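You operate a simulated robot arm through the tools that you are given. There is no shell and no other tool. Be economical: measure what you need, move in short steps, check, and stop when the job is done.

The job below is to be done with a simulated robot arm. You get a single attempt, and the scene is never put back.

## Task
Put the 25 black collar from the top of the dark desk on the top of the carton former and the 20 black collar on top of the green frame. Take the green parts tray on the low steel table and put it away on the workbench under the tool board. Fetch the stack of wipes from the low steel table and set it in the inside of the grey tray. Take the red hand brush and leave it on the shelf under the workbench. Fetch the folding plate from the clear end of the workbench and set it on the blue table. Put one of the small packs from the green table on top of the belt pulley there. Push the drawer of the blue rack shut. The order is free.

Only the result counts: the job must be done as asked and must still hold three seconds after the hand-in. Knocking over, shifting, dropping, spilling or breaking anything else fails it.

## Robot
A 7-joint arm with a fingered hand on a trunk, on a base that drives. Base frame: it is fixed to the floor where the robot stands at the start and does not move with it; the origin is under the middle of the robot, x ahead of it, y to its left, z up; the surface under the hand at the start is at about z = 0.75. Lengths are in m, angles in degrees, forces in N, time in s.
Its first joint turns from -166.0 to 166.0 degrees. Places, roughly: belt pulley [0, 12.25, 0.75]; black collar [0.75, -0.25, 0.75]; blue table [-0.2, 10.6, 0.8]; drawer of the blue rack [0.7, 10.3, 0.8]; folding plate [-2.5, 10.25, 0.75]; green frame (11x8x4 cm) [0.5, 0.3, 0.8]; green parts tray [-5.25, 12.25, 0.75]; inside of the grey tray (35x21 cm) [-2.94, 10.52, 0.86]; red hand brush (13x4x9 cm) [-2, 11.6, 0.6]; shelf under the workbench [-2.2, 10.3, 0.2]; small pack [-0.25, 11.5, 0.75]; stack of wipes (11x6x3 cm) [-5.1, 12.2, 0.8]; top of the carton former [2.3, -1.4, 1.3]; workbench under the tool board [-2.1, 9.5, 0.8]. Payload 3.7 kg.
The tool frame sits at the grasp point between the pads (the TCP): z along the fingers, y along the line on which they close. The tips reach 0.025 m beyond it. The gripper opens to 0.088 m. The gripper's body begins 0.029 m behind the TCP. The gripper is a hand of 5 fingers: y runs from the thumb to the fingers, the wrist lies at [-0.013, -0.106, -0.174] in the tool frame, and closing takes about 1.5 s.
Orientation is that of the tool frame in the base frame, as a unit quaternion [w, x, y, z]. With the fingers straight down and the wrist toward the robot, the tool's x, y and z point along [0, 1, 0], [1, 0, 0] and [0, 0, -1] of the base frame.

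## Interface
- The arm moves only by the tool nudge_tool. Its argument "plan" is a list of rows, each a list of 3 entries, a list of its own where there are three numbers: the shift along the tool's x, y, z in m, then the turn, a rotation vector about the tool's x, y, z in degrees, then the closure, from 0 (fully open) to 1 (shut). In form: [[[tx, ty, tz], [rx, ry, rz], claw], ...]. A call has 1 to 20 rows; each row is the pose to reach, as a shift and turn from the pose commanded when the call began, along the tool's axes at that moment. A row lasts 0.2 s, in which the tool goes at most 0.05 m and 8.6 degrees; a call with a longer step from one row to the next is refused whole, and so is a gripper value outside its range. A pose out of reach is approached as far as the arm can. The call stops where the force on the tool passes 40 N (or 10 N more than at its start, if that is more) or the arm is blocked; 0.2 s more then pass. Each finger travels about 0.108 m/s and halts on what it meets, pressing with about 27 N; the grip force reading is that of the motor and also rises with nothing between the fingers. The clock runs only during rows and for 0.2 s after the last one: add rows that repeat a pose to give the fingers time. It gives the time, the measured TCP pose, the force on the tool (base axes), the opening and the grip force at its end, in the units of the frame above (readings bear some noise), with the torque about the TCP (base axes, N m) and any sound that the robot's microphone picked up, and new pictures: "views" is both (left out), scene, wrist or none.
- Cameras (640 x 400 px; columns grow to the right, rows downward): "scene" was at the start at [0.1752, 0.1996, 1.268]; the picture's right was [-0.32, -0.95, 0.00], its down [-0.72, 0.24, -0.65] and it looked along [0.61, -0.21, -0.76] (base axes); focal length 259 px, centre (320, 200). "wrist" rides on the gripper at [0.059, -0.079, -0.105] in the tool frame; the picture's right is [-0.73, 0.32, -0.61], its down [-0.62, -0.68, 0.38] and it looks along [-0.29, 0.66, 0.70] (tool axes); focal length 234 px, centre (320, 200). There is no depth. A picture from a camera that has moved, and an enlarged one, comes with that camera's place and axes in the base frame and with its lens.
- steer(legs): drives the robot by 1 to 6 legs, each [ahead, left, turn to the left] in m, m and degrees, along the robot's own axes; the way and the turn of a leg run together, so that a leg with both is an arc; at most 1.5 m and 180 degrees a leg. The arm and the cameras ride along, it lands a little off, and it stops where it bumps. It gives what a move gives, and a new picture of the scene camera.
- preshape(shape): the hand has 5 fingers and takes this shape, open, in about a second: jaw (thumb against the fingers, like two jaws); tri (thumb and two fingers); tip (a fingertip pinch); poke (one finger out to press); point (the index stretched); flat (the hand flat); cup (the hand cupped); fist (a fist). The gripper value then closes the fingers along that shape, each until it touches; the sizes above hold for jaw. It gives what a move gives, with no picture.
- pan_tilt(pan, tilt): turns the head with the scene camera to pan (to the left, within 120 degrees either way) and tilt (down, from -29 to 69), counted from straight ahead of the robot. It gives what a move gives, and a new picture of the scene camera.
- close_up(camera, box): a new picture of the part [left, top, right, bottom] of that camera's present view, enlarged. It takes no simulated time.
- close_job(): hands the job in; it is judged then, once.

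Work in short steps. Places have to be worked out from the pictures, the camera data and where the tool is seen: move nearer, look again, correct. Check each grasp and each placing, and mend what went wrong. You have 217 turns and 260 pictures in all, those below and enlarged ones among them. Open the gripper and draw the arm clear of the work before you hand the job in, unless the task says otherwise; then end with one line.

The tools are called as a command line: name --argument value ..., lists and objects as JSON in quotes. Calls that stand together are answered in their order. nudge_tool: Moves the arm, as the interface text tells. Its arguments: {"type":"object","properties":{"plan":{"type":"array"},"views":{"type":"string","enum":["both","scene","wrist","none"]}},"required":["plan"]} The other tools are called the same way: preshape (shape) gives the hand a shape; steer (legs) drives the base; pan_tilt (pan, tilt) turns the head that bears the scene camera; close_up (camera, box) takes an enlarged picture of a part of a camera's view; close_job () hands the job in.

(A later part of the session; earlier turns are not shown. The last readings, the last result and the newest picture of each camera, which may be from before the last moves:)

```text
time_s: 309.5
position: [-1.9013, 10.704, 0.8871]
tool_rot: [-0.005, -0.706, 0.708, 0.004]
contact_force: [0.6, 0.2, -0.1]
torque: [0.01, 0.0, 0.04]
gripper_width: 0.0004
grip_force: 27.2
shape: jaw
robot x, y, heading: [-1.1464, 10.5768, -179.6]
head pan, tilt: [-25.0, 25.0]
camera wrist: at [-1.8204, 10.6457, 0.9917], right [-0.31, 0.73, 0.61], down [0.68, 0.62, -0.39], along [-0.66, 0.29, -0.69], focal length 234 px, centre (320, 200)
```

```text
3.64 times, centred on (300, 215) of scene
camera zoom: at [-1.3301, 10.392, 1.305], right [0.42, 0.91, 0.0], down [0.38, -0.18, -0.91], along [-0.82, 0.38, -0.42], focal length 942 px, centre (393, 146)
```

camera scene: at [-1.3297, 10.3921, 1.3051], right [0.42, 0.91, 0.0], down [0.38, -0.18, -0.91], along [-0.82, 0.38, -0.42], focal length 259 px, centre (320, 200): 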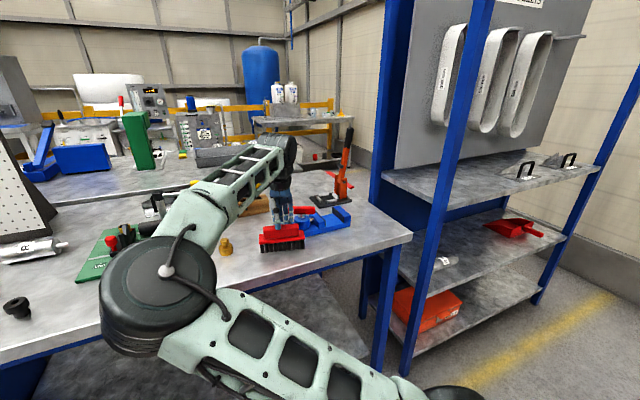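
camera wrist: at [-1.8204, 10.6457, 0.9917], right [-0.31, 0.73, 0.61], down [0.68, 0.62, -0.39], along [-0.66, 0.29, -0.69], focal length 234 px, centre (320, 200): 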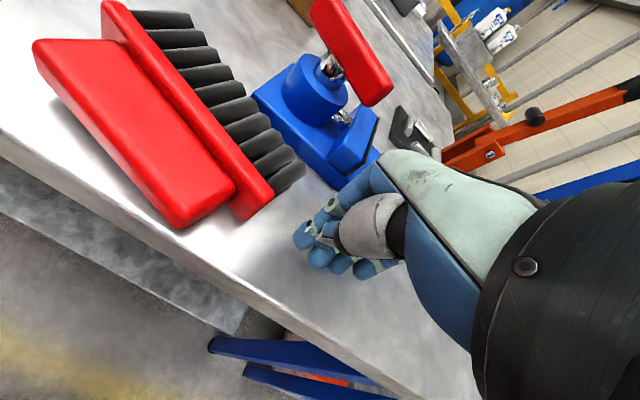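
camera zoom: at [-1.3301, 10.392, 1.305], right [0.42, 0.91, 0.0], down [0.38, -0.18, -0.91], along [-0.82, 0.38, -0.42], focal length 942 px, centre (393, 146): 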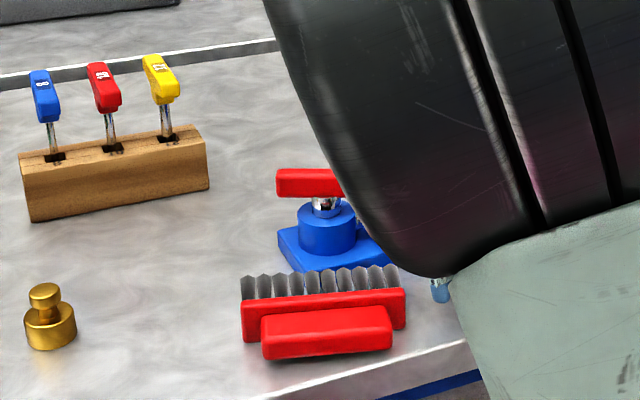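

Fingers are right beside the body's end. I push 0.12 m toward −y.

nudge_tool --plan '[[[0.02, 0, 0], [0, 0, 0], 1], [[0.04, 0, 0], [0, 0, 0], 1], [[0.055, 0, 0], [0, 0, 0], 1], [[0.07, 0, 0], [0, 0, 0], 1], [[0.085, 0, 0], [0, 0, 0], 1], [[0.1, 0, 0], [0, 0, 0], 1], [[0.115, 0, 0], [0, 0, 0], 1], [[0.125, 0, 0], [0, 0, 0], 1]]' --views "wrist"

close_up --camera "scene" --box '[180, 160, 340, 270]'

```text
time_s: 311.3
position: [-1.9013, 10.5779, 0.8879]
tool_rot: [-0.005, -0.706, 0.708, 0.004]
contact_force: [0.6, -0.7, 0.4]
torque: [-0.02, 0.0, 0.0]
gripper_width: 0.0002
grip_force: 26.6
shape: jaw
robot x, y, heading: [-1.1511, 10.5779, -179.6]
head pan, tilt: [-25.0, 25.0]
camera wrist: at [-1.8209, 10.5204, 0.9926], right [-0.31, 0.73, 0.61], down [0.68, 0.62, -0.39], along [-0.66, 0.29, -0.69], focal length 234 px, centre (320, 200)
```

wrist: 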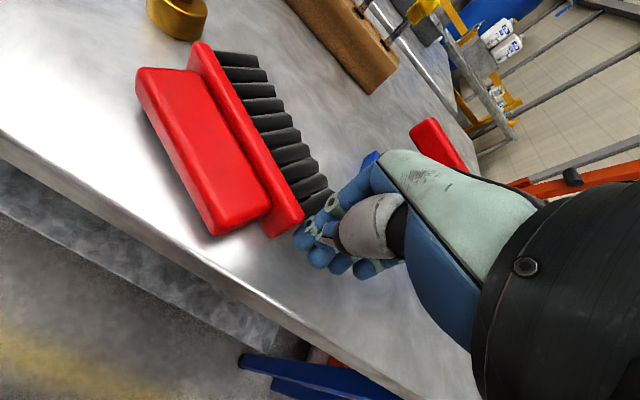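

```text
3.64 times, centred on (260, 215) of scene
camera zoom: at [-1.3301, 10.3921, 1.305], right [0.42, 0.91, 0.0], down [0.38, -0.18, -0.91], along [-0.82, 0.38, -0.42], focal length 942 px, centre (538, 146)
```

zoom: 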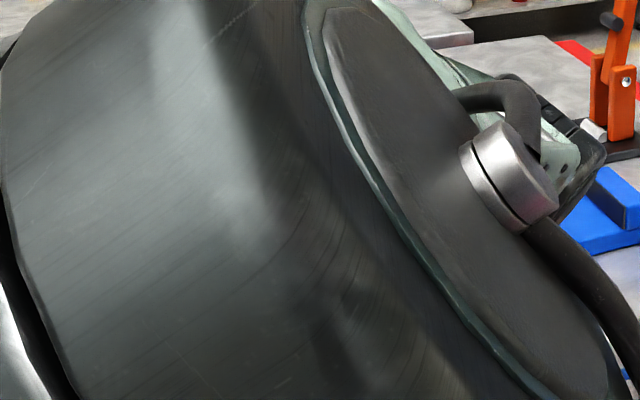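

The brush slid left, clear of the clamp, and is now yawed ~27°. I move the closed fingers behind the bristles (yawed to match) to pull it so that the handle overhangs the edge.

nudge_tool --plan '[[[0, 0, -0.04], [0, 0, 0], 1], [[0, 0, -0.08], [0, 0, 5], 1], [[0.018, 0.027, -0.08], [0, 0, 11], 1], [[0.036, 0.054, -0.08], [0, 0, 17], 1], [[0.055, 0.082, -0.08], [0, 0, 23], 1], [[0.0734, 0.109, -0.08], [0, 0, 27.6], 1], [[0.0734, 0.109, -0.04], [0, 0, 27.6], 1], [[0.0734, 0.109, -0.02], [0, 0, 27.6], 1]]' --views "wrist"

pan_tilt --pan -5 --tilt 35

```text
time_s: 313.1
position: [-2.0101, 10.5049, 0.9085]
tool_rot: [-0.005, -0.517, 0.856, 0.002]
contact_force: [-0.1, -0.7, -0.6]
torque: [0.05, -0.01, 0.02]
gripper_width: 0.0
grip_force: 26.9
shape: jaw
robot x, y, heading: [-1.1469, 10.5811, -179.4]
head pan, tilt: [-25.0, 25.0]
camera wrist: at [-1.9663, 10.4175, 1.0143], right [0.06, 0.79, 0.61], down [0.89, 0.23, -0.39], along [-0.45, 0.56, -0.69], focal length 234 px, centre (320, 200)
```

wrist: 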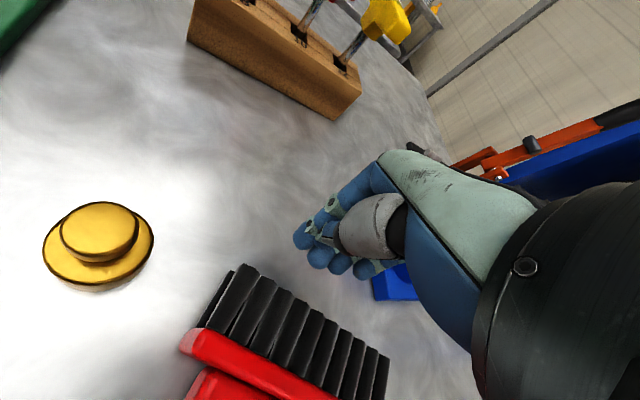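

```text
time_s: 313.9
position: [-2.01, 10.5057, 0.91]
tool_rot: [-0.006, -0.517, 0.856, 0.003]
contact_force: [-0.8, 0.0, 0.7]
torque: [0.01, 0.03, -0.01]
gripper_width: 0.0
grip_force: 27.4
shape: jaw
robot x, y, heading: [-1.1516, 10.5774, -179.6]
head pan, tilt: [-5.0, 35.0]
camera scene: at [-1.3341, 10.3608, 1.2893], right [0.08, 1.0, 0.0], down [0.57, -0.05, -0.82], along [-0.82, 0.07, -0.57], focal length 259 px, centre (320, 200)
```

scene: 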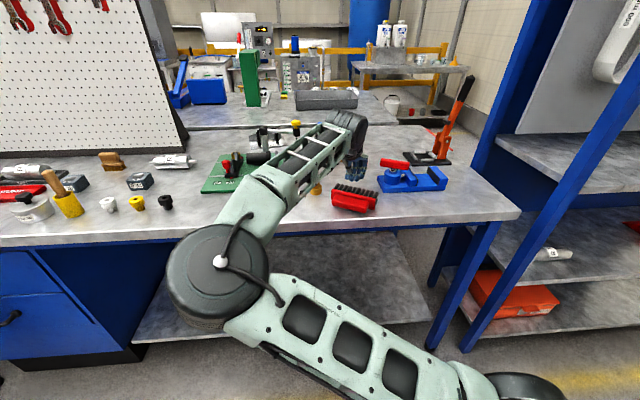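

Positioned behind the bristles. Lower 2.4 cm and pull 6 cm toward the handle side.

nudge_tool --plan '[[[0, 0, 0.024], [0, 0, 0], 1], [[0, -0.01, 0.024], [0, 0, 0], 1], [[0, -0.02, 0.024], [0, 0, 0], 1], [[0, -0.03, 0.024], [0, 0, 0], 1], [[0, -0.04, 0.024], [0, 0, 0], 1], [[0, -0.05, 0.024], [0, 0, 0], 1], [[0, -0.06, 0.024], [0, 0, 0], 1]]' --views "wrist"

close_up --camera "scene" --box '[280, 130, 460, 240]'

```text
time_s: 315.6
position: [-1.9567, 10.4765, 0.8845]
tool_rot: [-0.006, -0.517, 0.856, 0.003]
contact_force: [-0.8, -0.6, -0.4]
torque: [0.01, 0.0, 0.01]
gripper_width: 0.0
grip_force: 27.1
shape: jaw
robot x, y, heading: [-1.147, 10.58, -179.5]
head pan, tilt: [-5.0, 35.0]
camera wrist: at [-1.9135, 10.3894, 0.9897], right [0.06, 0.79, 0.61], down [0.89, 0.23, -0.39], along [-0.45, 0.56, -0.69], focal length 234 px, centre (320, 200)
```

wrist: 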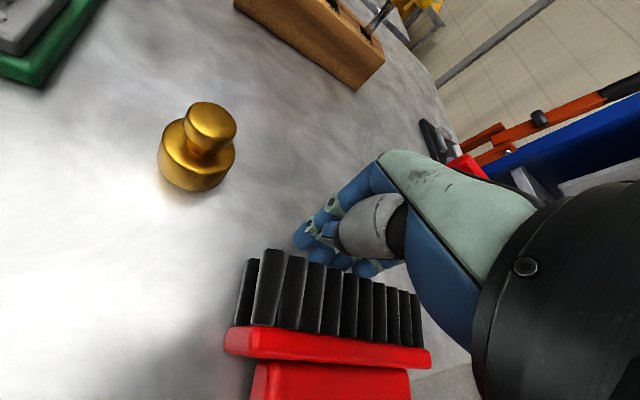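

```text
3.56 times, centred on (370, 185) of scene
camera zoom: at [-1.3341, 10.3607, 1.2893], right [0.08, 1.0, 0.0], down [0.57, -0.05, -0.82], along [-0.82, 0.07, -0.57], focal length 921 px, centre (142, 253)
```

zoom: 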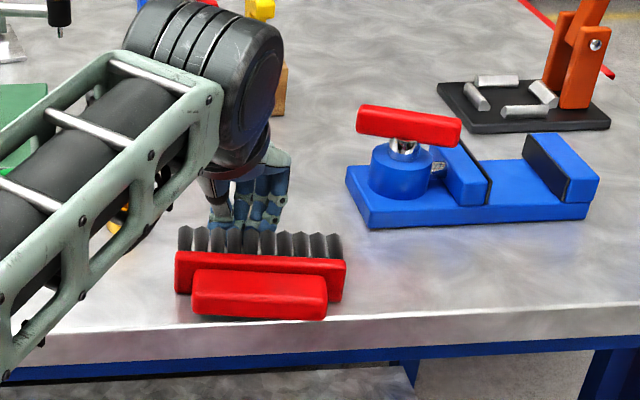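

The brush has straightened parallel to the edge, handle about at the edge. I pull straight +x by 2.5 cm more.

nudge_tool --plan '[[[-0.004, -0.007, 0], [0, 0, 0], 1], [[-0.008, -0.015, 0], [0, 0, 0], 1], [[-0.0116, -0.022, 0], [0, 0, 0], 1]]' --views "wrist"

close_up --camera "scene" --box '[280, 150, 400, 230]'

```text
time_s: 316.4
position: [-1.9321, 10.4765, 0.8851]
tool_rot: [-0.005, -0.517, 0.856, 0.002]
contact_force: [0.0, 0.2, -0.6]
torque: [-0.01, 0.0, -0.02]
gripper_width: 0.0004
grip_force: 26.8
shape: jaw
robot x, y, heading: [-1.149, 10.5799, -179.4]
head pan, tilt: [-5.0, 35.0]
camera wrist: at [-1.8882, 10.3892, 0.9894], right [0.06, 0.79, 0.61], down [0.89, 0.23, -0.39], along [-0.45, 0.56, -0.69], focal length 234 px, centre (320, 200)
```

wrist: 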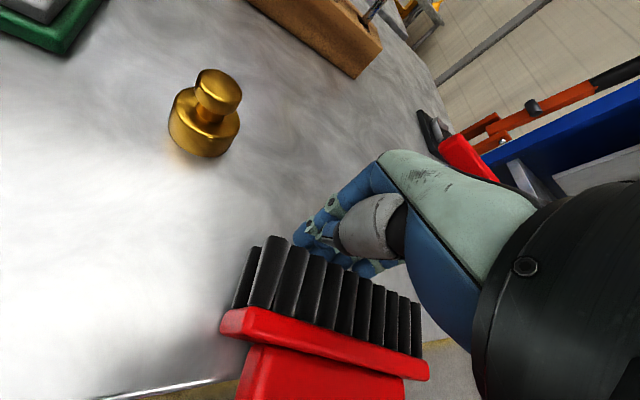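

```text
5.00 times, centred on (340, 190) of scene
camera zoom: at [-1.3341, 10.3607, 1.2893], right [0.08, 1.0, 0.0], down [0.57, -0.05, -0.82], along [-0.82, 0.07, -0.57], focal length 1295 px, centre (220, 250)
```

zoom: 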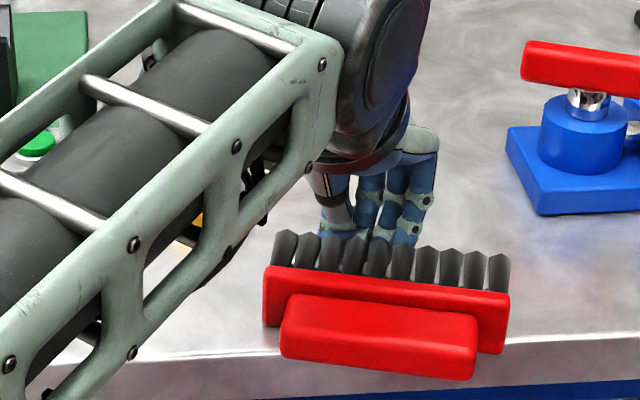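

The handle now overhangs the edge by ~3 cm (handle front ≈[−1.832, 10.483], yaw ≈15°). I lift the fingers away, straighten yaw accordingly, and back the robot up 0.14 m.

nudge_tool --plan '[[[0, 0.006, -0.03], [0, 0, 0], 1], [[0, 0.006, -0.07], [0, 0, 0], 1], [[0, 0.006, -0.1], [0, 0, -6], 1], [[0, 0.006, -0.1], [0, 0, -12.1], 0.5], [[0, 0.006, -0.1], [0, 0, -12.1], 0]]' --views "none"

steer --legs '[[-0.14, 0, 0]]'

close_up --camera "scene" --box '[280, 130, 420, 220]'

```text
time_s: 317.6
position: [-1.936, 10.4793, 0.9843]
tool_rot: [-0.005, -0.605, 0.796, 0.003]
contact_force: [0.4, 0.0, 0.3]
torque: [-0.03, -0.04, 0.0]
gripper_width: 0.0111
grip_force: 0.1
shape: jaw
robot x, y, heading: [-1.1495, 10.5821, -179.4]
head pan, tilt: [-5.0, 35.0]
```

```text
time_s: 318.9
position: [-1.7979, 10.4808, 0.9852]
tool_rot: [-0.004, -0.604, 0.797, 0.004]
contact_force: [0.7, 0.6, 0.8]
torque: [0.02, 0.01, -0.01]
gripper_width: 0.0877
grip_force: 0.0
shape: jaw
robot x, y, heading: [-1.0073, 10.5799, -179.3]
head pan, tilt: [-5.0, 35.0]
camera scene: at [-1.1947, 10.3616, 1.2893], right [0.08, 1.0, 0.0], down [0.57, -0.05, -0.82], along [-0.82, 0.07, -0.57], focal length 259 px, centre (320, 200)
```

scene: 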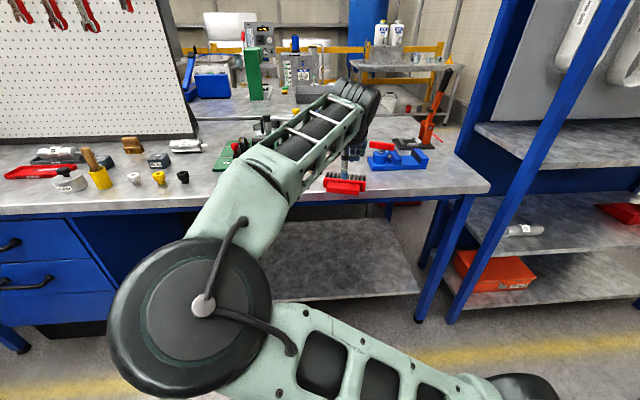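

```text
4.44 times, centred on (350, 175) of scene
camera zoom: at [-1.1947, 10.3616, 1.2893], right [0.08, 1.0, 0.0], down [0.57, -0.05, -0.82], along [-0.82, 0.07, -0.57], focal length 1151 px, centre (187, 311)
```

zoom: 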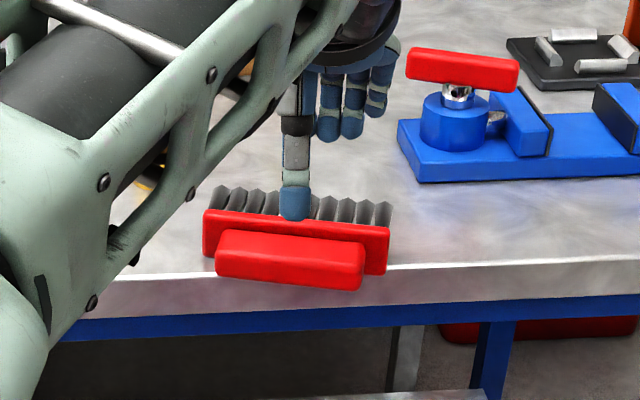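

I back up another 0.1 m so the hand is clear in front of the edge, then tilt it to level (fingers pointing at the handle) at z≈0.87.

steer --legs '[[-0.1, 0, 0]]'

nudge_tool --plan '[[[0, 0, 0.0], [-8, 0, 0], 0], [[0, 0, 0.0], [-16, 0, 0], 0], [[0, 0, 0.01], [-24, 0, 0], 0], [[0, 0, 0.02], [-32, 0, 0], 0], [[0, 0, 0.03], [-40, 0, 0], 0], [[0, 0, 0.045], [-48, 0, 0], 0], [[0, 0, 0.06], [-56, 0, 0], 0], [[0, 0, 0.075], [-64, 0, 0], 0], [[0, 0, 0.09], [-72, 0, 0], 0], [[0, 0, 0.105], [-80, 0, 0], 0], [[0, 0, 0.115], [-88, 0, 0], 0], [[0, 0, 0.115], [-90, 0, 0], 0]]' --views "both"

```text
time_s: 320.0
position: [-1.6972, 10.4815, 0.9844]
tool_rot: [-0.004, -0.604, 0.797, 0.004]
contact_force: [-0.2, 0.4, 0.2]
torque: [0.04, 0.0, -0.01]
gripper_width: 0.0876
grip_force: 0.1
shape: jaw
robot x, y, heading: [-0.9125, 10.5789, -179.5]
head pan, tilt: [-5.0, 35.0]
camera scene: at [-1.0946, 10.3624, 1.2893], right [0.08, 1.0, 0.0], down [0.57, -0.05, -0.82], along [-0.82, 0.07, -0.57], focal length 259 px, centre (320, 200)
```

scene: 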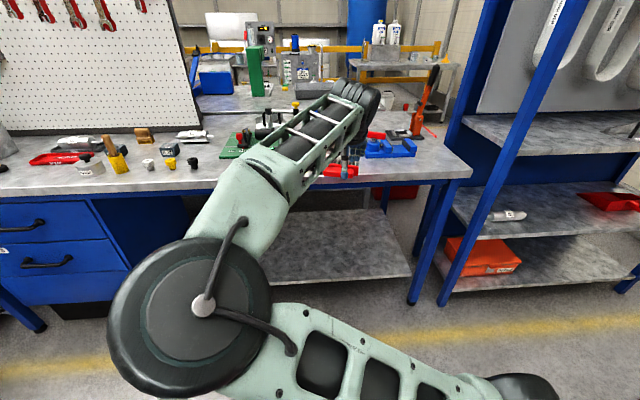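

```text
time_s: 322.6
position: [-1.6997, 10.4813, 0.868]
tool_rot: [-0.43, -0.424, 0.561, 0.566]
contact_force: [-0.3, -1.1, 0.1]
torque: [0.02, -0.01, -0.01]
gripper_width: 0.0877
grip_force: 0.0
shape: jaw
robot x, y, heading: [-0.9076, 10.5841, -179.7]
head pan, tilt: [-5.0, 35.0]
camera scene: at [-1.0946, 10.3624, 1.2893], right [0.08, 1.0, 0.0], down [0.57, -0.05, -0.82], along [-0.82, 0.07, -0.57], focal length 259 px, centre (320, 200)
camera wrist: at [-1.6143, 10.3974, 0.7895], right [0.79, 0.53, 0.31], down [-0.21, 0.7, -0.68], along [-0.58, 0.47, 0.66], focal length 234 px, centre (320, 200)
```

scene: 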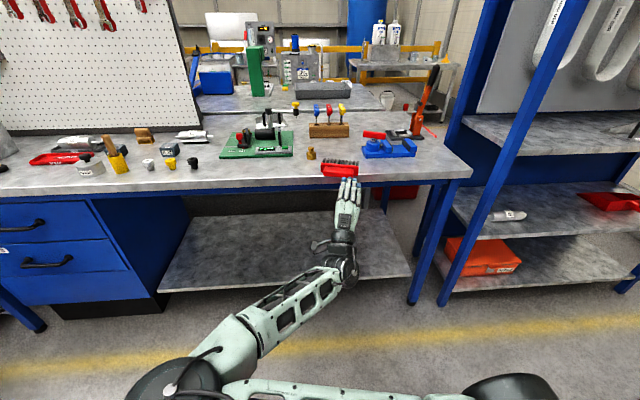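
wrist: 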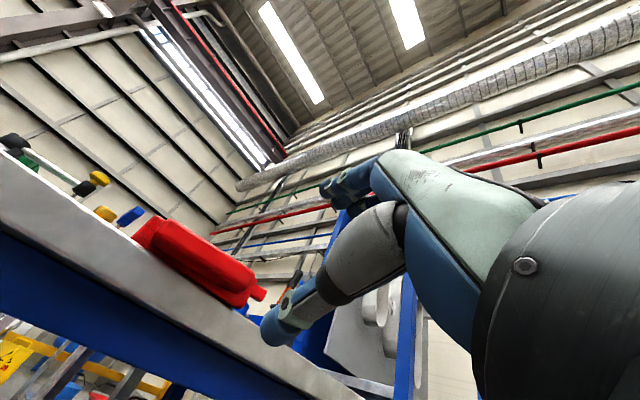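

The level hand faces the handle. Handle centre z≈0.865. I shift 3 cm left and advance 12.5 cm with the fingers open around the handle.

nudge_tool --plan '[[[0.03, 0, 0], [0, 0, 0], 0], [[0.03, -0.002, 0.04], [0, 0, 0], 0], [[0.03, -0.002, 0.08], [0, 0, 0], 0], [[0.03, -0.002, 0.11], [0, 0, 0], 0], [[0.03, -0.002, 0.125], [0, 0, 0], 0]]' --views "wrist"

close_up --camera "scene" --box '[290, 120, 430, 220]'

```text
time_s: 323.8
position: [-1.8268, 10.4868, 0.8675]
tool_rot: [-0.431, -0.423, 0.561, 0.566]
contact_force: [-0.1, 0.7, 0.5]
torque: [-0.02, -0.02, -0.04]
gripper_width: 0.0878
grip_force: 0.0
shape: jaw
robot x, y, heading: [-0.905, 10.5811, -179.4]
head pan, tilt: [-5.0, 35.0]
camera wrist: at [-1.7424, 10.4029, 0.7893], right [0.78, 0.54, 0.31], down [-0.21, 0.7, -0.68], along [-0.58, 0.47, 0.66], focal length 234 px, centre (320, 200)
```

wrist: 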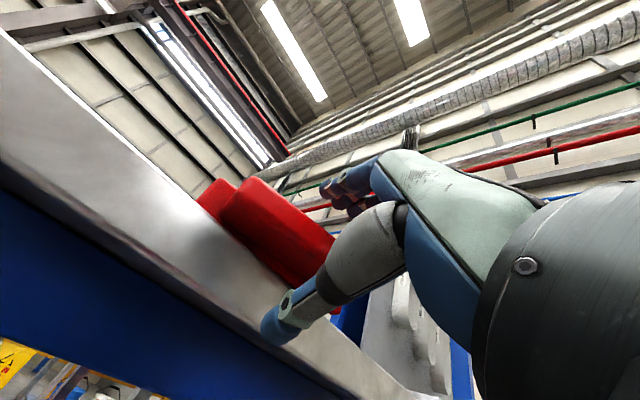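

```text
4.00 times, centred on (360, 170) of scene
camera zoom: at [-1.0946, 10.3624, 1.2893], right [0.08, 1.0, 0.0], down [0.57, -0.05, -0.82], along [-0.82, 0.07, -0.57], focal length 1036 px, centre (160, 320)
```

zoom: 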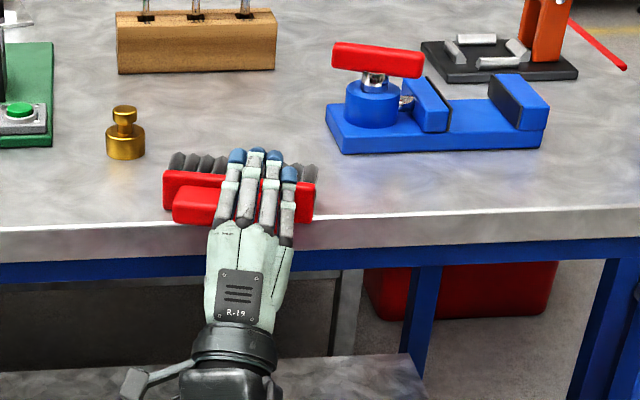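

Fingers above, thumb below the overhanging handle. Close.

nudge_tool --plan '[[[0, 0, 0], [0, 0, 0], 0.3], [[0, 0, 0], [0, 0, 0], 0.6], [[0, 0, 0], [0, 0, 0], 1], [[0, 0, 0], [0, 0, 0], 1], [[0, 0, 0], [0, 0, 0], 1], [[0, 0, 0], [0, 0, 0], 1], [[0, 0, 0], [0, 0, 0], 1]]' --views "wrist"

close_up --camera "scene" --box '[290, 120, 430, 220]'

```text
time_s: 325.4
position: [-1.8288, 10.488, 0.8692]
tool_rot: [-0.431, -0.423, 0.561, 0.566]
contact_force: [0.2, 0.4, 0.1]
torque: [0.13, 0.02, 0.03]
gripper_width: 0.0165
grip_force: 26.7
shape: jaw
robot x, y, heading: [-0.9096, 10.5832, -179.5]
head pan, tilt: [-5.0, 35.0]
camera wrist: at [-1.7423, 10.4031, 0.7893], right [0.78, 0.54, 0.31], down [-0.21, 0.7, -0.68], along [-0.58, 0.47, 0.66], focal length 234 px, centre (320, 200)
```

wrist: 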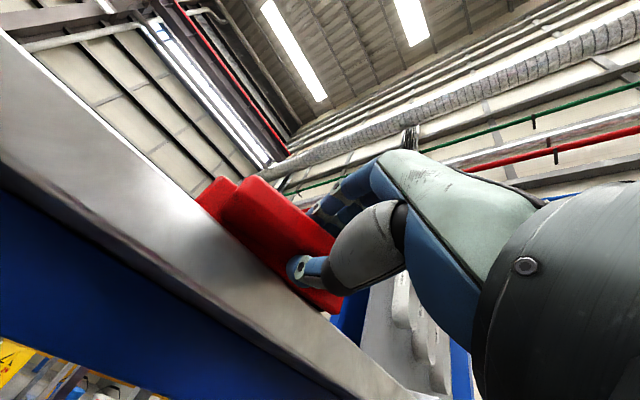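

```text
4.00 times, centred on (360, 170) of scene
camera zoom: at [-1.0946, 10.3624, 1.2893], right [0.08, 1.0, 0.0], down [0.57, -0.05, -0.82], along [-0.82, 0.07, -0.57], focal length 1036 px, centre (160, 320)
```

zoom: 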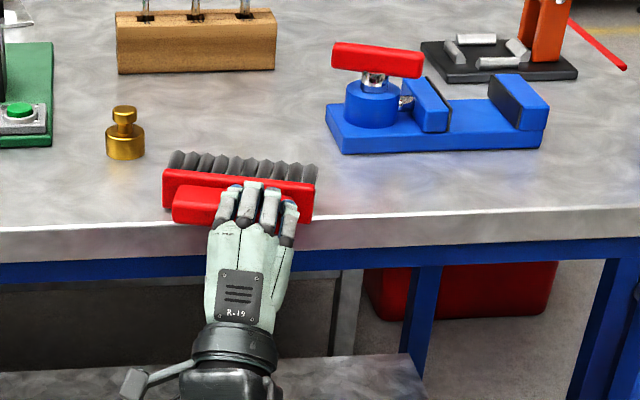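

Gripped squarely by the handle (16.5 mm). I lift 5 cm and look.

nudge_tool --plan '[[[0, 0.02, 0], [0, 0, 0], 1], [[0, 0.05, 0], [0, 0, 0], 1], [[0, 0.07, 0], [0, 0, 0], 1]]' --views "none"

close_up --camera "scene" --box '[290, 120, 430, 220]'

```text
time_s: 326.2
position: [-1.8244, 10.4873, 0.9388]
tool_rot: [-0.43, -0.424, 0.562, 0.565]
contact_force: [0.3, 0.7, -1.3]
torque: [-0.01, -0.05, 0.0]
gripper_width: 0.0167
grip_force: 27.3
shape: jaw
robot x, y, heading: [-0.9104, 10.5851, -179.5]
head pan, tilt: [-5.0, 35.0]
```

```text
4.00 times, centred on (360, 170) of scene
camera zoom: at [-1.0947, 10.3624, 1.2893], right [0.08, 1.0, 0.0], down [0.57, -0.05, -0.82], along [-0.82, 0.07, -0.57], focal length 1036 px, centre (160, 320)
```

zoom: 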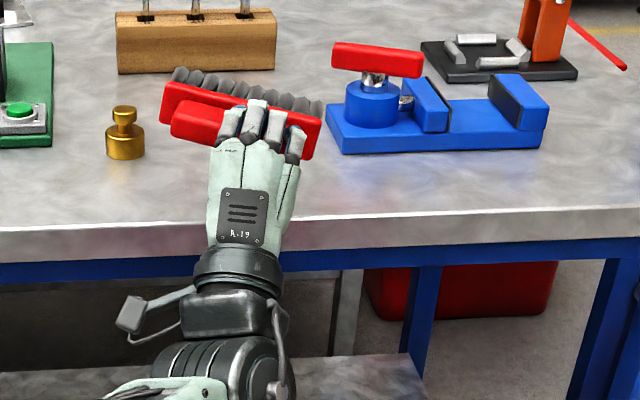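

Held. I back out 0.22 m, then turn the hand to point down (tilt +12°) in the aisle.

steer --legs '[[-0.1, 0, 0]]'

nudge_tool --plan '[[[0, 0, -0.03], [8.5, 0, 0], 1], [[0, 0, -0.06], [17, 0, 0], 1], [[0, 0, -0.09], [25.5, 0, 0], 1], [[0, 0, -0.12], [34, 0, 0], 1], [[0, 0, -0.13], [42.5, 0, 0], 1], [[0, 0, -0.13], [51, 0, 0], 1], [[0, 0, -0.13], [59.5, 0, 0], 1], [[0, 0, -0.13], [68, 0, 0], 1], [[0, 0, -0.13], [76.5, 0, 0], 1], [[0, 0, -0.13], [85, 0, 0], 1], [[0, 0, -0.13], [93.5, 0, 0], 1], [[0, 0, -0.13], [102, 0, 0], 1]]' --views "wrist"

```text
time_s: 327.4
position: [-1.7241, 10.4867, 0.9384]
tool_rot: [-0.43, -0.424, 0.561, 0.566]
contact_force: [-0.3, -0.6, -1.2]
torque: [0.04, -0.05, 0.0]
gripper_width: 0.0168
grip_force: 26.8
shape: jaw
robot x, y, heading: [-0.8083, 10.5798, -179.6]
head pan, tilt: [-5.0, 35.0]
camera scene: at [-0.9946, 10.363, 1.2893], right [0.08, 1.0, 0.0], down [0.57, -0.05, -0.82], along [-0.82, 0.07, -0.57], focal length 259 px, centre (320, 200)
```

scene: 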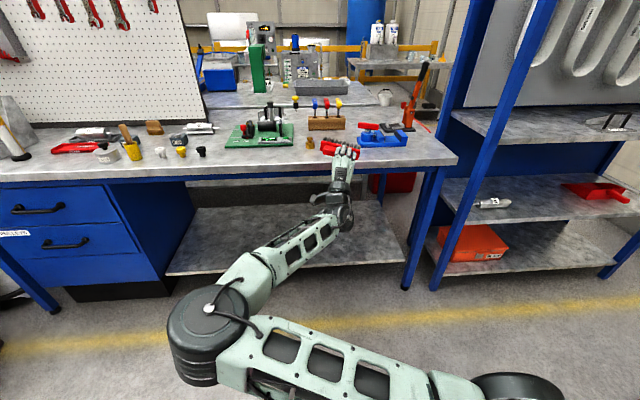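

```text
time_s: 330.0
position: [-1.6007, 10.4513, 0.937]
tool_rot: [0.059, -0.601, 0.793, -0.081]
contact_force: [0.1, -0.7, -1.9]
torque: [0.01, 0.0, 0.0]
gripper_width: 0.0164
grip_force: 27.3
shape: jaw
robot x, y, heading: [-0.8093, 10.5812, -179.4]
head pan, tilt: [-5.0, 35.0]
camera wrist: at [-1.5608, 10.3813, 1.0561], right [-0.23, 0.82, 0.53], down [0.88, 0.4, -0.24], along [-0.41, 0.41, -0.81], focal length 234 px, centre (320, 200)
```

wrist: 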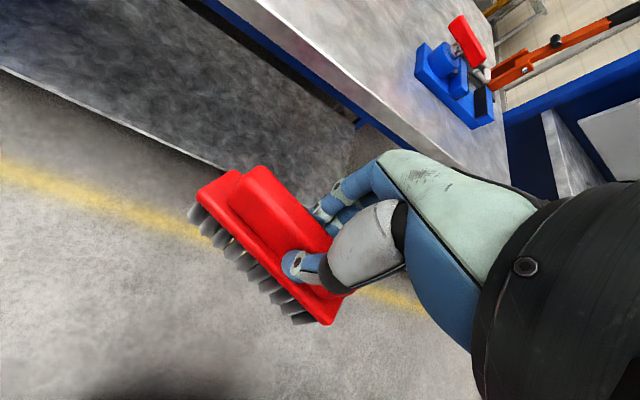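

Brush is upright in the hand. I lower straight down to z≈0.33.

nudge_tool --plan '[[[0, 0.0097, 0.0457], [0, 0, 0], 1], [[0, 0.0194, 0.0914], [0, 0, 0], 1], [[0, 0.0291, 0.1371], [0, 0, 0], 1], [[0, 0.0388, 0.1828], [0, 0, 0], 1], [[0, 0.0485, 0.2285], [0, 0, 0], 1], [[0, 0.0582, 0.2742], [0, 0, 0], 1], [[0, 0.0679, 0.3199], [0, 0, 0], 1], [[0, 0.0776, 0.3656], [0, 0, 0], 1], [[0, 0.0873, 0.4113], [0, 0, 0], 1], [[0, 0.097, 0.457], [0, 0, 0], 1], [[0, 0.1067, 0.5027], [0, 0, 0], 1], [[0, 0.1164, 0.5484], [0, 0, 0], 1], [[0, 0.1261, 0.5935], [0, 0, 0], 1]]' --views "wrist"

```text
time_s: 332.8
position: [-1.6067, 10.4491, 0.3288]
tool_rot: [0.058, -0.602, 0.792, -0.081]
contact_force: [-0.2, -0.1, -1.4]
torque: [0.03, 0.01, 0.0]
gripper_width: 0.0163
grip_force: 27.0
shape: jaw
robot x, y, heading: [-0.8096, 10.5824, -179.7]
head pan, tilt: [-5.0, 35.0]
camera wrist: at [-1.5678, 10.379, 0.4482], right [-0.22, 0.82, 0.53], down [0.88, 0.4, -0.24], along [-0.41, 0.41, -0.81], focal length 234 px, centre (320, 200)
```

wrist: 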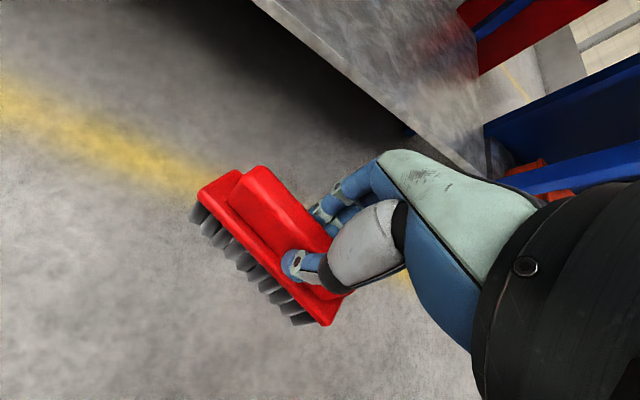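

I drive 0.35 m ahead to bring the brush under the bench, above the shelf, and look.

steer --legs '[[0.35, 0, 0]]'

close_up --camera "wrist" --box '[0, 0, 640, 400]'

```text
time_s: 335.0
position: [-1.9524, 10.4445, 0.3285]
tool_rot: [0.059, -0.603, 0.792, -0.08]
contact_force: [0.3, -0.5, -1.5]
torque: [0.02, 0.01, 0.01]
gripper_width: 0.0163
grip_force: 27.5
shape: jaw
robot x, y, heading: [-1.1587, 10.5744, -179.3]
head pan, tilt: [-5.0, 35.0]
camera scene: at [-1.3408, 10.3586, 1.2893], right [0.07, 1.0, 0.0], down [0.57, -0.04, -0.82], along [-0.82, 0.06, -0.57], focal length 259 px, centre (320, 200)
```

scene: 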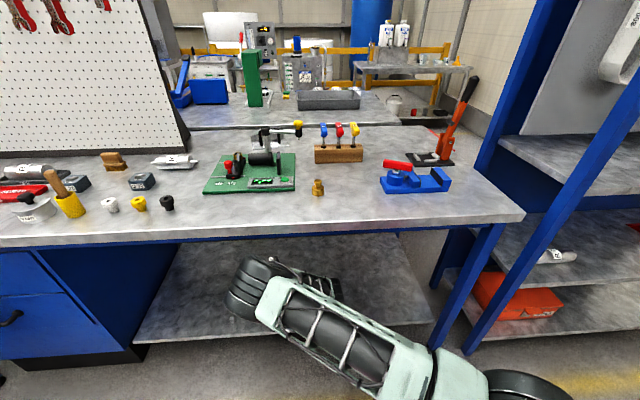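

```text
1.00 times, centred on (320, 200) of wrist (not enlarged: the box is as wide or as high as the picture)
camera zoom: at [-1.9144, 10.3729, 0.4487], right [-0.23, 0.82, 0.53], down [0.88, 0.4, -0.24], along [-0.41, 0.41, -0.81], focal length 234 px, centre (320, 200)
```

zoom: 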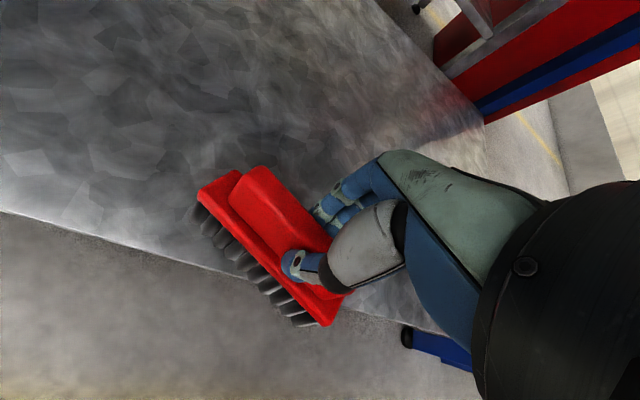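

Edge at x≈−1.92. I go 0.13 m further in, then lower to the limit.

steer --legs '[[0.13, 0, 0]]'

nudge_tool --plan '[[[0, 0.002, 0.008], [0, 0, 0], 1], [[0, 0.004, 0.016], [0, 0, 0], 1], [[0, 0.005, 0.024], [0, 0, 0], 1], [[0, 0.006, 0.03], [0, 0, 0], 1]]' --views "wrist"

```text
time_s: 336.3
position: [-2.0514, 10.4398, 0.3233]
tool_rot: [0.067, -0.606, 0.788, -0.082]
contact_force: [0.7, 0.4, -2.4]
torque: [0.03, 0.02, -0.01]
gripper_width: 0.0162
grip_force: 27.0
shape: jaw
robot x, y, heading: [-1.266, 10.5807, -179.2]
head pan, tilt: [-5.0, 35.0]
stopped in leg 1: the robot was blocked; the commanded pose is now the measured one
camera scene: at [-1.45, 10.3581, 1.2894], right [0.07, 1.0, 0.0], down [0.57, -0.04, -0.82], along [-0.82, 0.06, -0.57], focal length 259 px, centre (320, 200)
```

scene: 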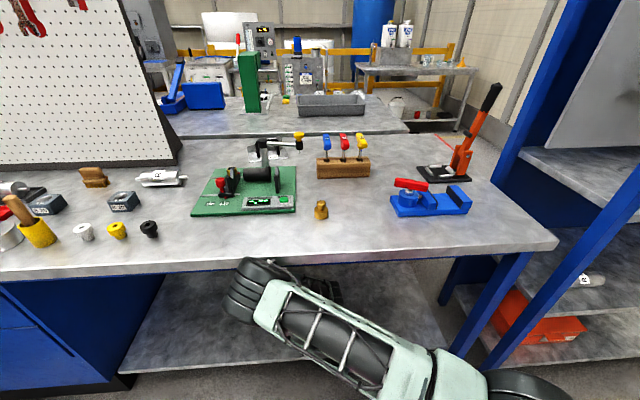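

```text
time_s: 337.5
position: [-2.0328, 10.4076, 0.3036]
tool_rot: [0.066, -0.625, 0.774, -0.076]
contact_force: [1.6, 11.6, 32.9]
torque: [0.14, 0.01, -0.05]
gripper_width: 0.0188
grip_force: 27.1
shape: jaw
out of reach, approached as far as the arm can: row 4
robot x, y, heading: [-1.2538, 10.5695, -178.3]
head pan, tilt: [-5.0, 35.0]
stopped in row 4: the arm was blocked; the commanded pose is now the measured one
camera wrist: at [-1.9906, 10.3376, 0.4215], right [-0.28, 0.8, 0.54], down [0.86, 0.45, -0.23], along [-0.43, 0.4, -0.81], focal length 234 px, centre (320, 200)
```

wrist: 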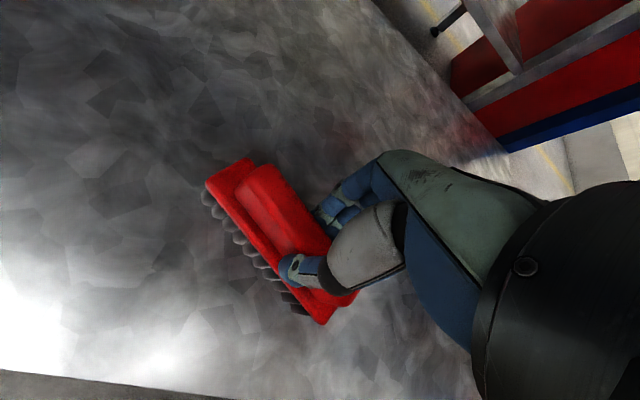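

The brush is in contact with the shelf (33 N), while the arm just touches the bench front. I open the hand carefully now.

nudge_tool --plan '[[[0, 0, -0.003], [0, 0, 0], 0.9], [[0, 0, -0.003], [0, 0, 0], 0.6], [[0, 0, -0.003], [0, 0, 0], 0.4], [[0, 0, -0.003], [0, 0, 0], 0.2], [[0, 0, -0.003], [0, 0, 0], 0], [[0, 0, -0.003], [0, 0, 0], 0]]' --views "wrist"

```text
time_s: 338.9
position: [-2.0342, 10.4089, 0.3033]
tool_rot: [0.068, -0.624, 0.775, -0.079]
contact_force: [0.2, 0.2, 0.2]
torque: [-0.04, 0.03, 0.0]
gripper_width: 0.0878
grip_force: 0.0
shape: jaw
robot x, y, heading: [-1.2626, 10.5748, -178.3]
head pan, tilt: [-5.0, 35.0]
camera wrist: at [-1.9915, 10.3393, 0.4222], right [-0.28, 0.8, 0.53], down [0.86, 0.45, -0.23], along [-0.43, 0.39, -0.81], focal length 234 px, centre (320, 200)
```

wrist: 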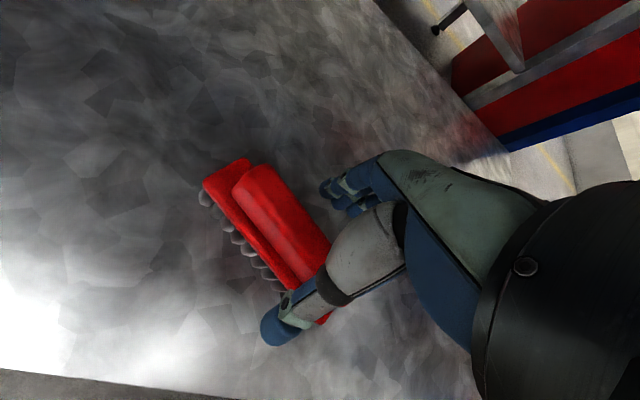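

Released; the brush stays on the shelf. I raise the hand 9 cm straight up along the fingers and back the robot out.

nudge_tool --plan '[[[0, 0, -0.03], [0, 0, 0], 0], [[0, 0, -0.06], [0, 0, 0], 0], [[0, 0, -0.095], [0, 0, 0], 0]]' --views "wrist"

```text
time_s: 339.7
position: [-2.055, 10.4125, 0.3922]
tool_rot: [0.071, -0.622, 0.776, -0.078]
contact_force: [0.7, -0.7, 0.0]
torque: [-0.03, 0.01, -0.01]
gripper_width: 0.0879
grip_force: 0.1
shape: jaw
robot x, y, heading: [-1.258, 10.5738, -178.4]
head pan, tilt: [-5.0, 35.0]
camera wrist: at [-2.0139, 10.3435, 0.5105], right [-0.28, 0.8, 0.53], down [0.86, 0.45, -0.22], along [-0.42, 0.4, -0.81], focal length 234 px, centre (320, 200)
```

wrist: 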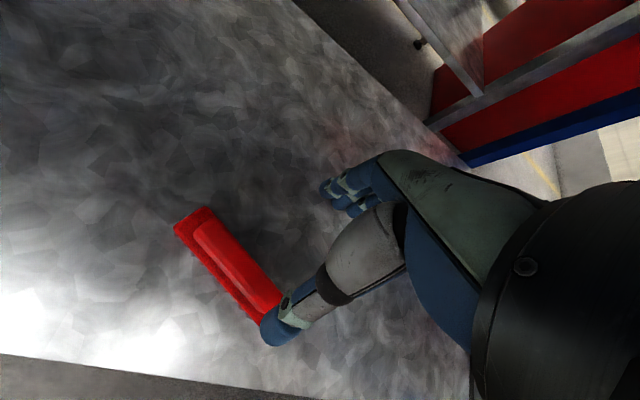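

The brush stands upright on the shelf. I back out 0.45 m and look at the bench for the folding plate.

steer --legs '[[-0.42, 0, -1.5]]'

nudge_tool --plan '[[[0, 0, -0.04], [0, 0, 0], 0], [[0, 0, -0.08], [0, 0, 0], 0], [[0, 0, -0.12], [0, 0, 0], 0], [[0, 0, -0.16], [-4, 0, 0], 0], [[0, 0, -0.2], [-8, 0, 0], 0], [[0, 0, -0.25], [-12, 0, 0], 0], [[0, 0, -0.3], [-12, 0, 0], 0], [[0, 0, -0.35], [-12, 0, 0], 0], [[0, 0, -0.4], [-12, 0, 0], 0], [[0, 0, -0.45], [-12, 0, 0], 0], [[0, 0, -0.5], [-12, 0, 0], 0], [[0, 0, -0.55], [-12, 0, 0], 0], [[0, 0, -0.6], [-12, 0, 0], 0], [[0, 0, -0.65], [-12, 0, 0], 0], [[0, 0, -0.7], [-12, 0, 0], 0], [[0, 0, -0.75], [-12, 0, 0], 0]]' --views "none"

pan_tilt --pan 0 --tilt 32

```text
time_s: 342.3
position: [-1.6417, 10.4384, 0.3905]
tool_rot: [0.069, -0.613, 0.783, -0.08]
contact_force: [-0.1, 0.4, -0.3]
torque: [-0.01, 0.02, -0.03]
gripper_width: 0.0876
grip_force: 0.0
shape: jaw
robot x, y, heading: [-0.8413, 10.5732, -179.9]
head pan, tilt: [-5.0, 35.0]
camera scene: at [-1.0281, 10.3604, 1.2893], right [0.09, 1.0, 0.0], down [0.57, -0.05, -0.82], along [-0.82, 0.07, -0.57], focal length 259 px, centre (320, 200)
```

scene: 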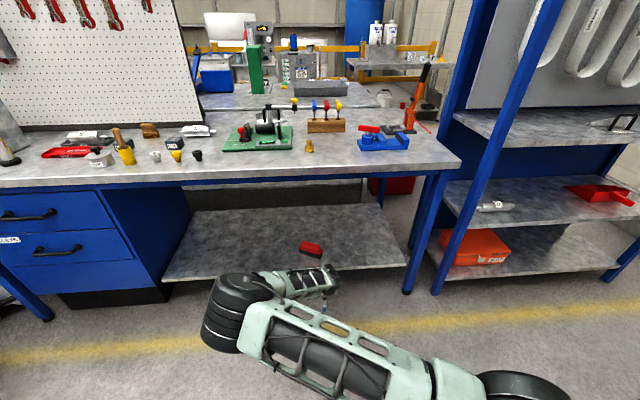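

```text
time_s: 345.7
position: [-1.7961, 10.4674, 1.1254]
tool_rot: [0.004, -0.617, 0.787, 0.002]
contact_force: [-0.4, 0.1, 0.1]
torque: [0.02, 0.02, 0.01]
gripper_width: 0.0876
grip_force: 0.1
shape: jaw
robot x, y, heading: [-0.8448, 10.5783, -179.9]
head pan, tilt: [-5.0, 35.0]
```

```text
time_s: 346.3
position: [-1.7968, 10.4682, 1.1241]
tool_rot: [0.004, -0.617, 0.787, 0.003]
contact_force: [0.2, 0.6, -0.3]
torque: [0.01, 0.0, -0.05]
gripper_width: 0.088
grip_force: 0.1
shape: jaw
robot x, y, heading: [-0.8424, 10.5774, -179.9]
head pan, tilt: [0.0, 32.0]
camera scene: at [-1.03, 10.3528, 1.2939], right [0.0, 1.0, 0.0], down [0.53, 0.0, -0.85], along [-0.85, 0.0, -0.53], focal length 259 px, centre (320, 200)
```

scene: 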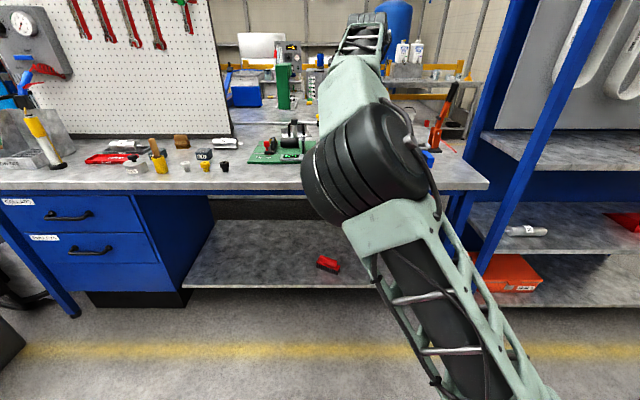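

The brush is in place. I zoom on the bench surface to identify the folding plate.

close_up --camera "scene" --box '[80, 110, 330, 190]'

close_up --camera "wrist" --box '[0, 0, 640, 400]'

```text
2.56 times, centred on (205, 150) of scene
camera zoom: at [-1.03, 10.3528, 1.2939], right [0.0, 1.0, 0.0], down [0.53, 0.0, -0.85], along [-0.85, 0.0, -0.53], focal length 663 px, centre (614, 328)
```

zoom: 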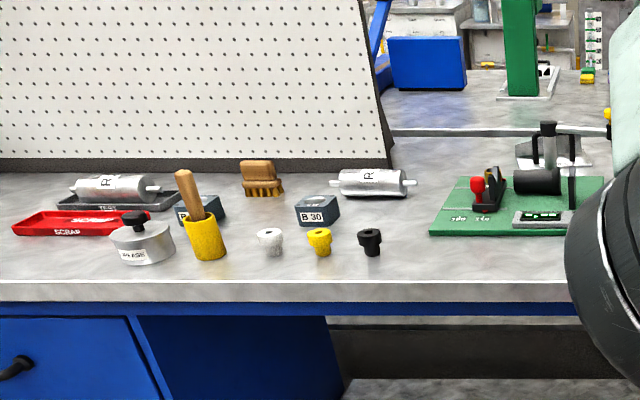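

```text
1.00 times, centred on (320, 200) of wrist (not enlarged: the box is as wide or as high as the picture)
camera zoom: at [-1.7349, 10.3925, 1.2298], right [-0.14, 0.78, 0.61], down [0.81, 0.45, -0.38], along [-0.57, 0.45, -0.69], focal length 234 px, centre (320, 200)
```

zoom: 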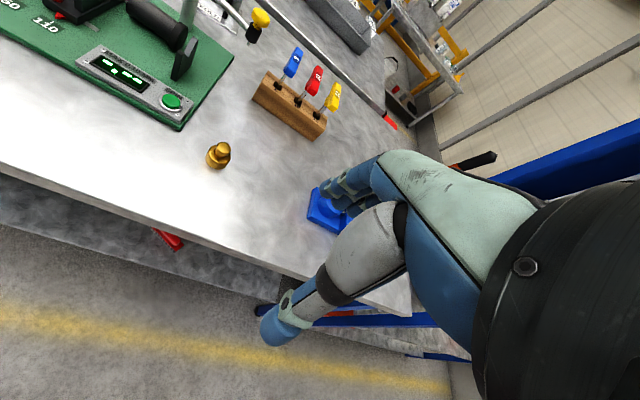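

The metal plate with a black handle behind the green tester (≈[−2.42, 10.24]) is the folding plate. I raise the hand, straighten its yaw, and drive closer.

nudge_tool --plan '[[[0, -0.03, -0.03], [0, 0, -7], 0], [[0, -0.07, -0.06], [0, 0, -14], 0], [[0, -0.11, -0.09], [0, 0, -14], 0], [[0, -0.15, -0.12], [0, 0, -14], 0], [[0, -0.19, -0.14], [0, 0, -14], 0], [[0, -0.22, -0.16], [0, 0, -14], 0]]' --views "none"

steer --legs '[[0, 0.3, 0], [0.45, 0, 0]]'

close_up --camera "wrist" --box '[0, 0, 640, 400]'

```text
time_s: 347.7
position: [-1.5824, 10.4151, 1.2854]
tool_rot: [-0.005, 0.707, -0.707, -0.001]
contact_force: [1.0, 0.5, -1.2]
torque: [0.02, 0.03, 0.05]
gripper_width: 0.0876
grip_force: 0.1
shape: jaw
robot x, y, heading: [-0.8425, 10.5806, -179.8]
head pan, tilt: [0.0, 32.0]
```

```text
time_s: 352.1
position: [-2.0357, 10.1176, 1.2852]
tool_rot: [-0.004, 0.709, -0.706, -0.002]
contact_force: [0.0, 0.0, -0.2]
torque: [0.0, -0.02, -0.04]
gripper_width: 0.0878
grip_force: 0.1
shape: jaw
robot x, y, heading: [-1.2967, 10.2811, -180.2]
head pan, tilt: [0.0, 32.0]
camera scene: at [-1.4821, 10.0563, 1.2939], right [0.0, 1.0, 0.0], down [0.53, 0.0, -0.85], along [-0.85, 0.0, -0.53], focal length 259 px, centre (320, 200)
```

scene: 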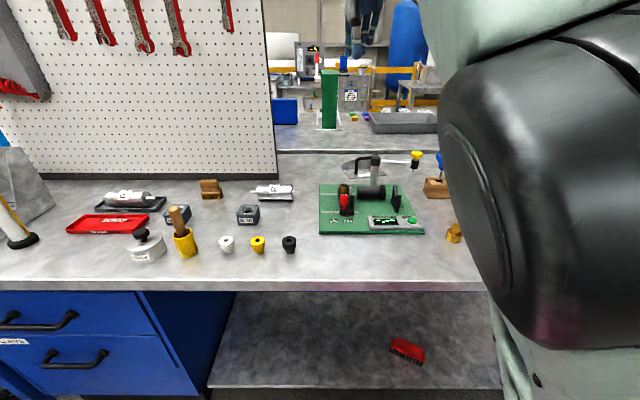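

```text
1.00 times, centred on (320, 200) of wrist (not enlarged: the box is as wide or as high as the picture)
camera zoom: at [-1.9564, 10.0593, 1.3903], right [-0.33, 0.72, 0.61], down [0.68, 0.63, -0.37], along [-0.66, 0.29, -0.7], focal length 234 px, centre (320, 200)
```

zoom: 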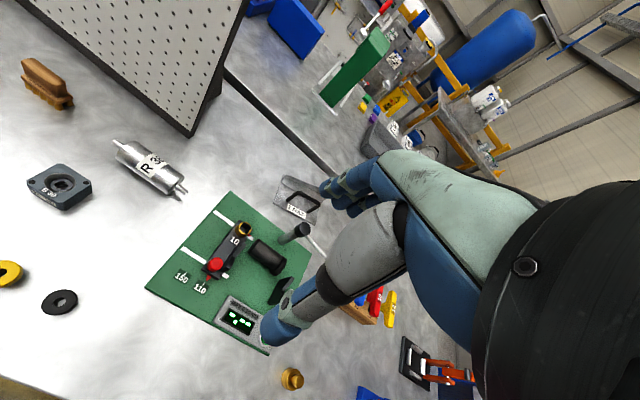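

The plate with handle and label is at (297,200) in the wrist view; I zoom on it from both cameras.

close_up --camera "wrist" --box '[260, 160, 340, 240]'

close_up --camera "scene" --box '[310, 140, 430, 240]'

```text
5.00 times, centred on (300, 200) of wrist
camera zoom: at [-1.9564, 10.0593, 1.3903], right [-0.33, 0.72, 0.61], down [0.68, 0.63, -0.37], along [-0.66, 0.29, -0.7], focal length 1171 px, centre (420, 200)
```

zoom: 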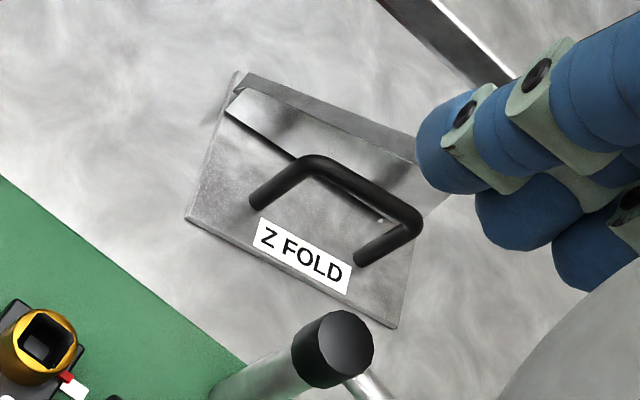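

```text
4.00 times, centred on (370, 190) of scene
camera zoom: at [-1.4821, 10.0563, 1.2939], right [0.0, 1.0, 0.0], down [0.53, 0.0, -0.85], along [-0.85, 0.0, -0.53], focal length 1036 px, centre (120, 240)
```

zoom: 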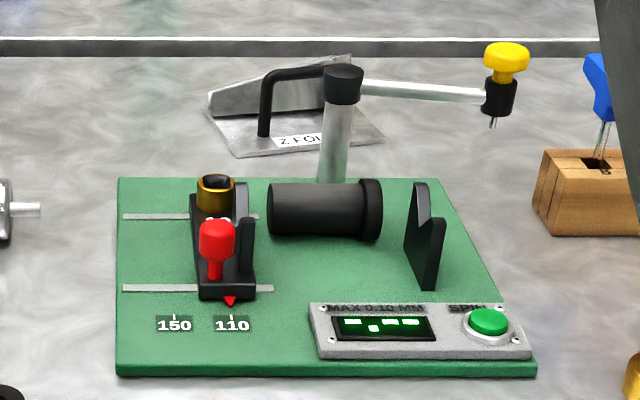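

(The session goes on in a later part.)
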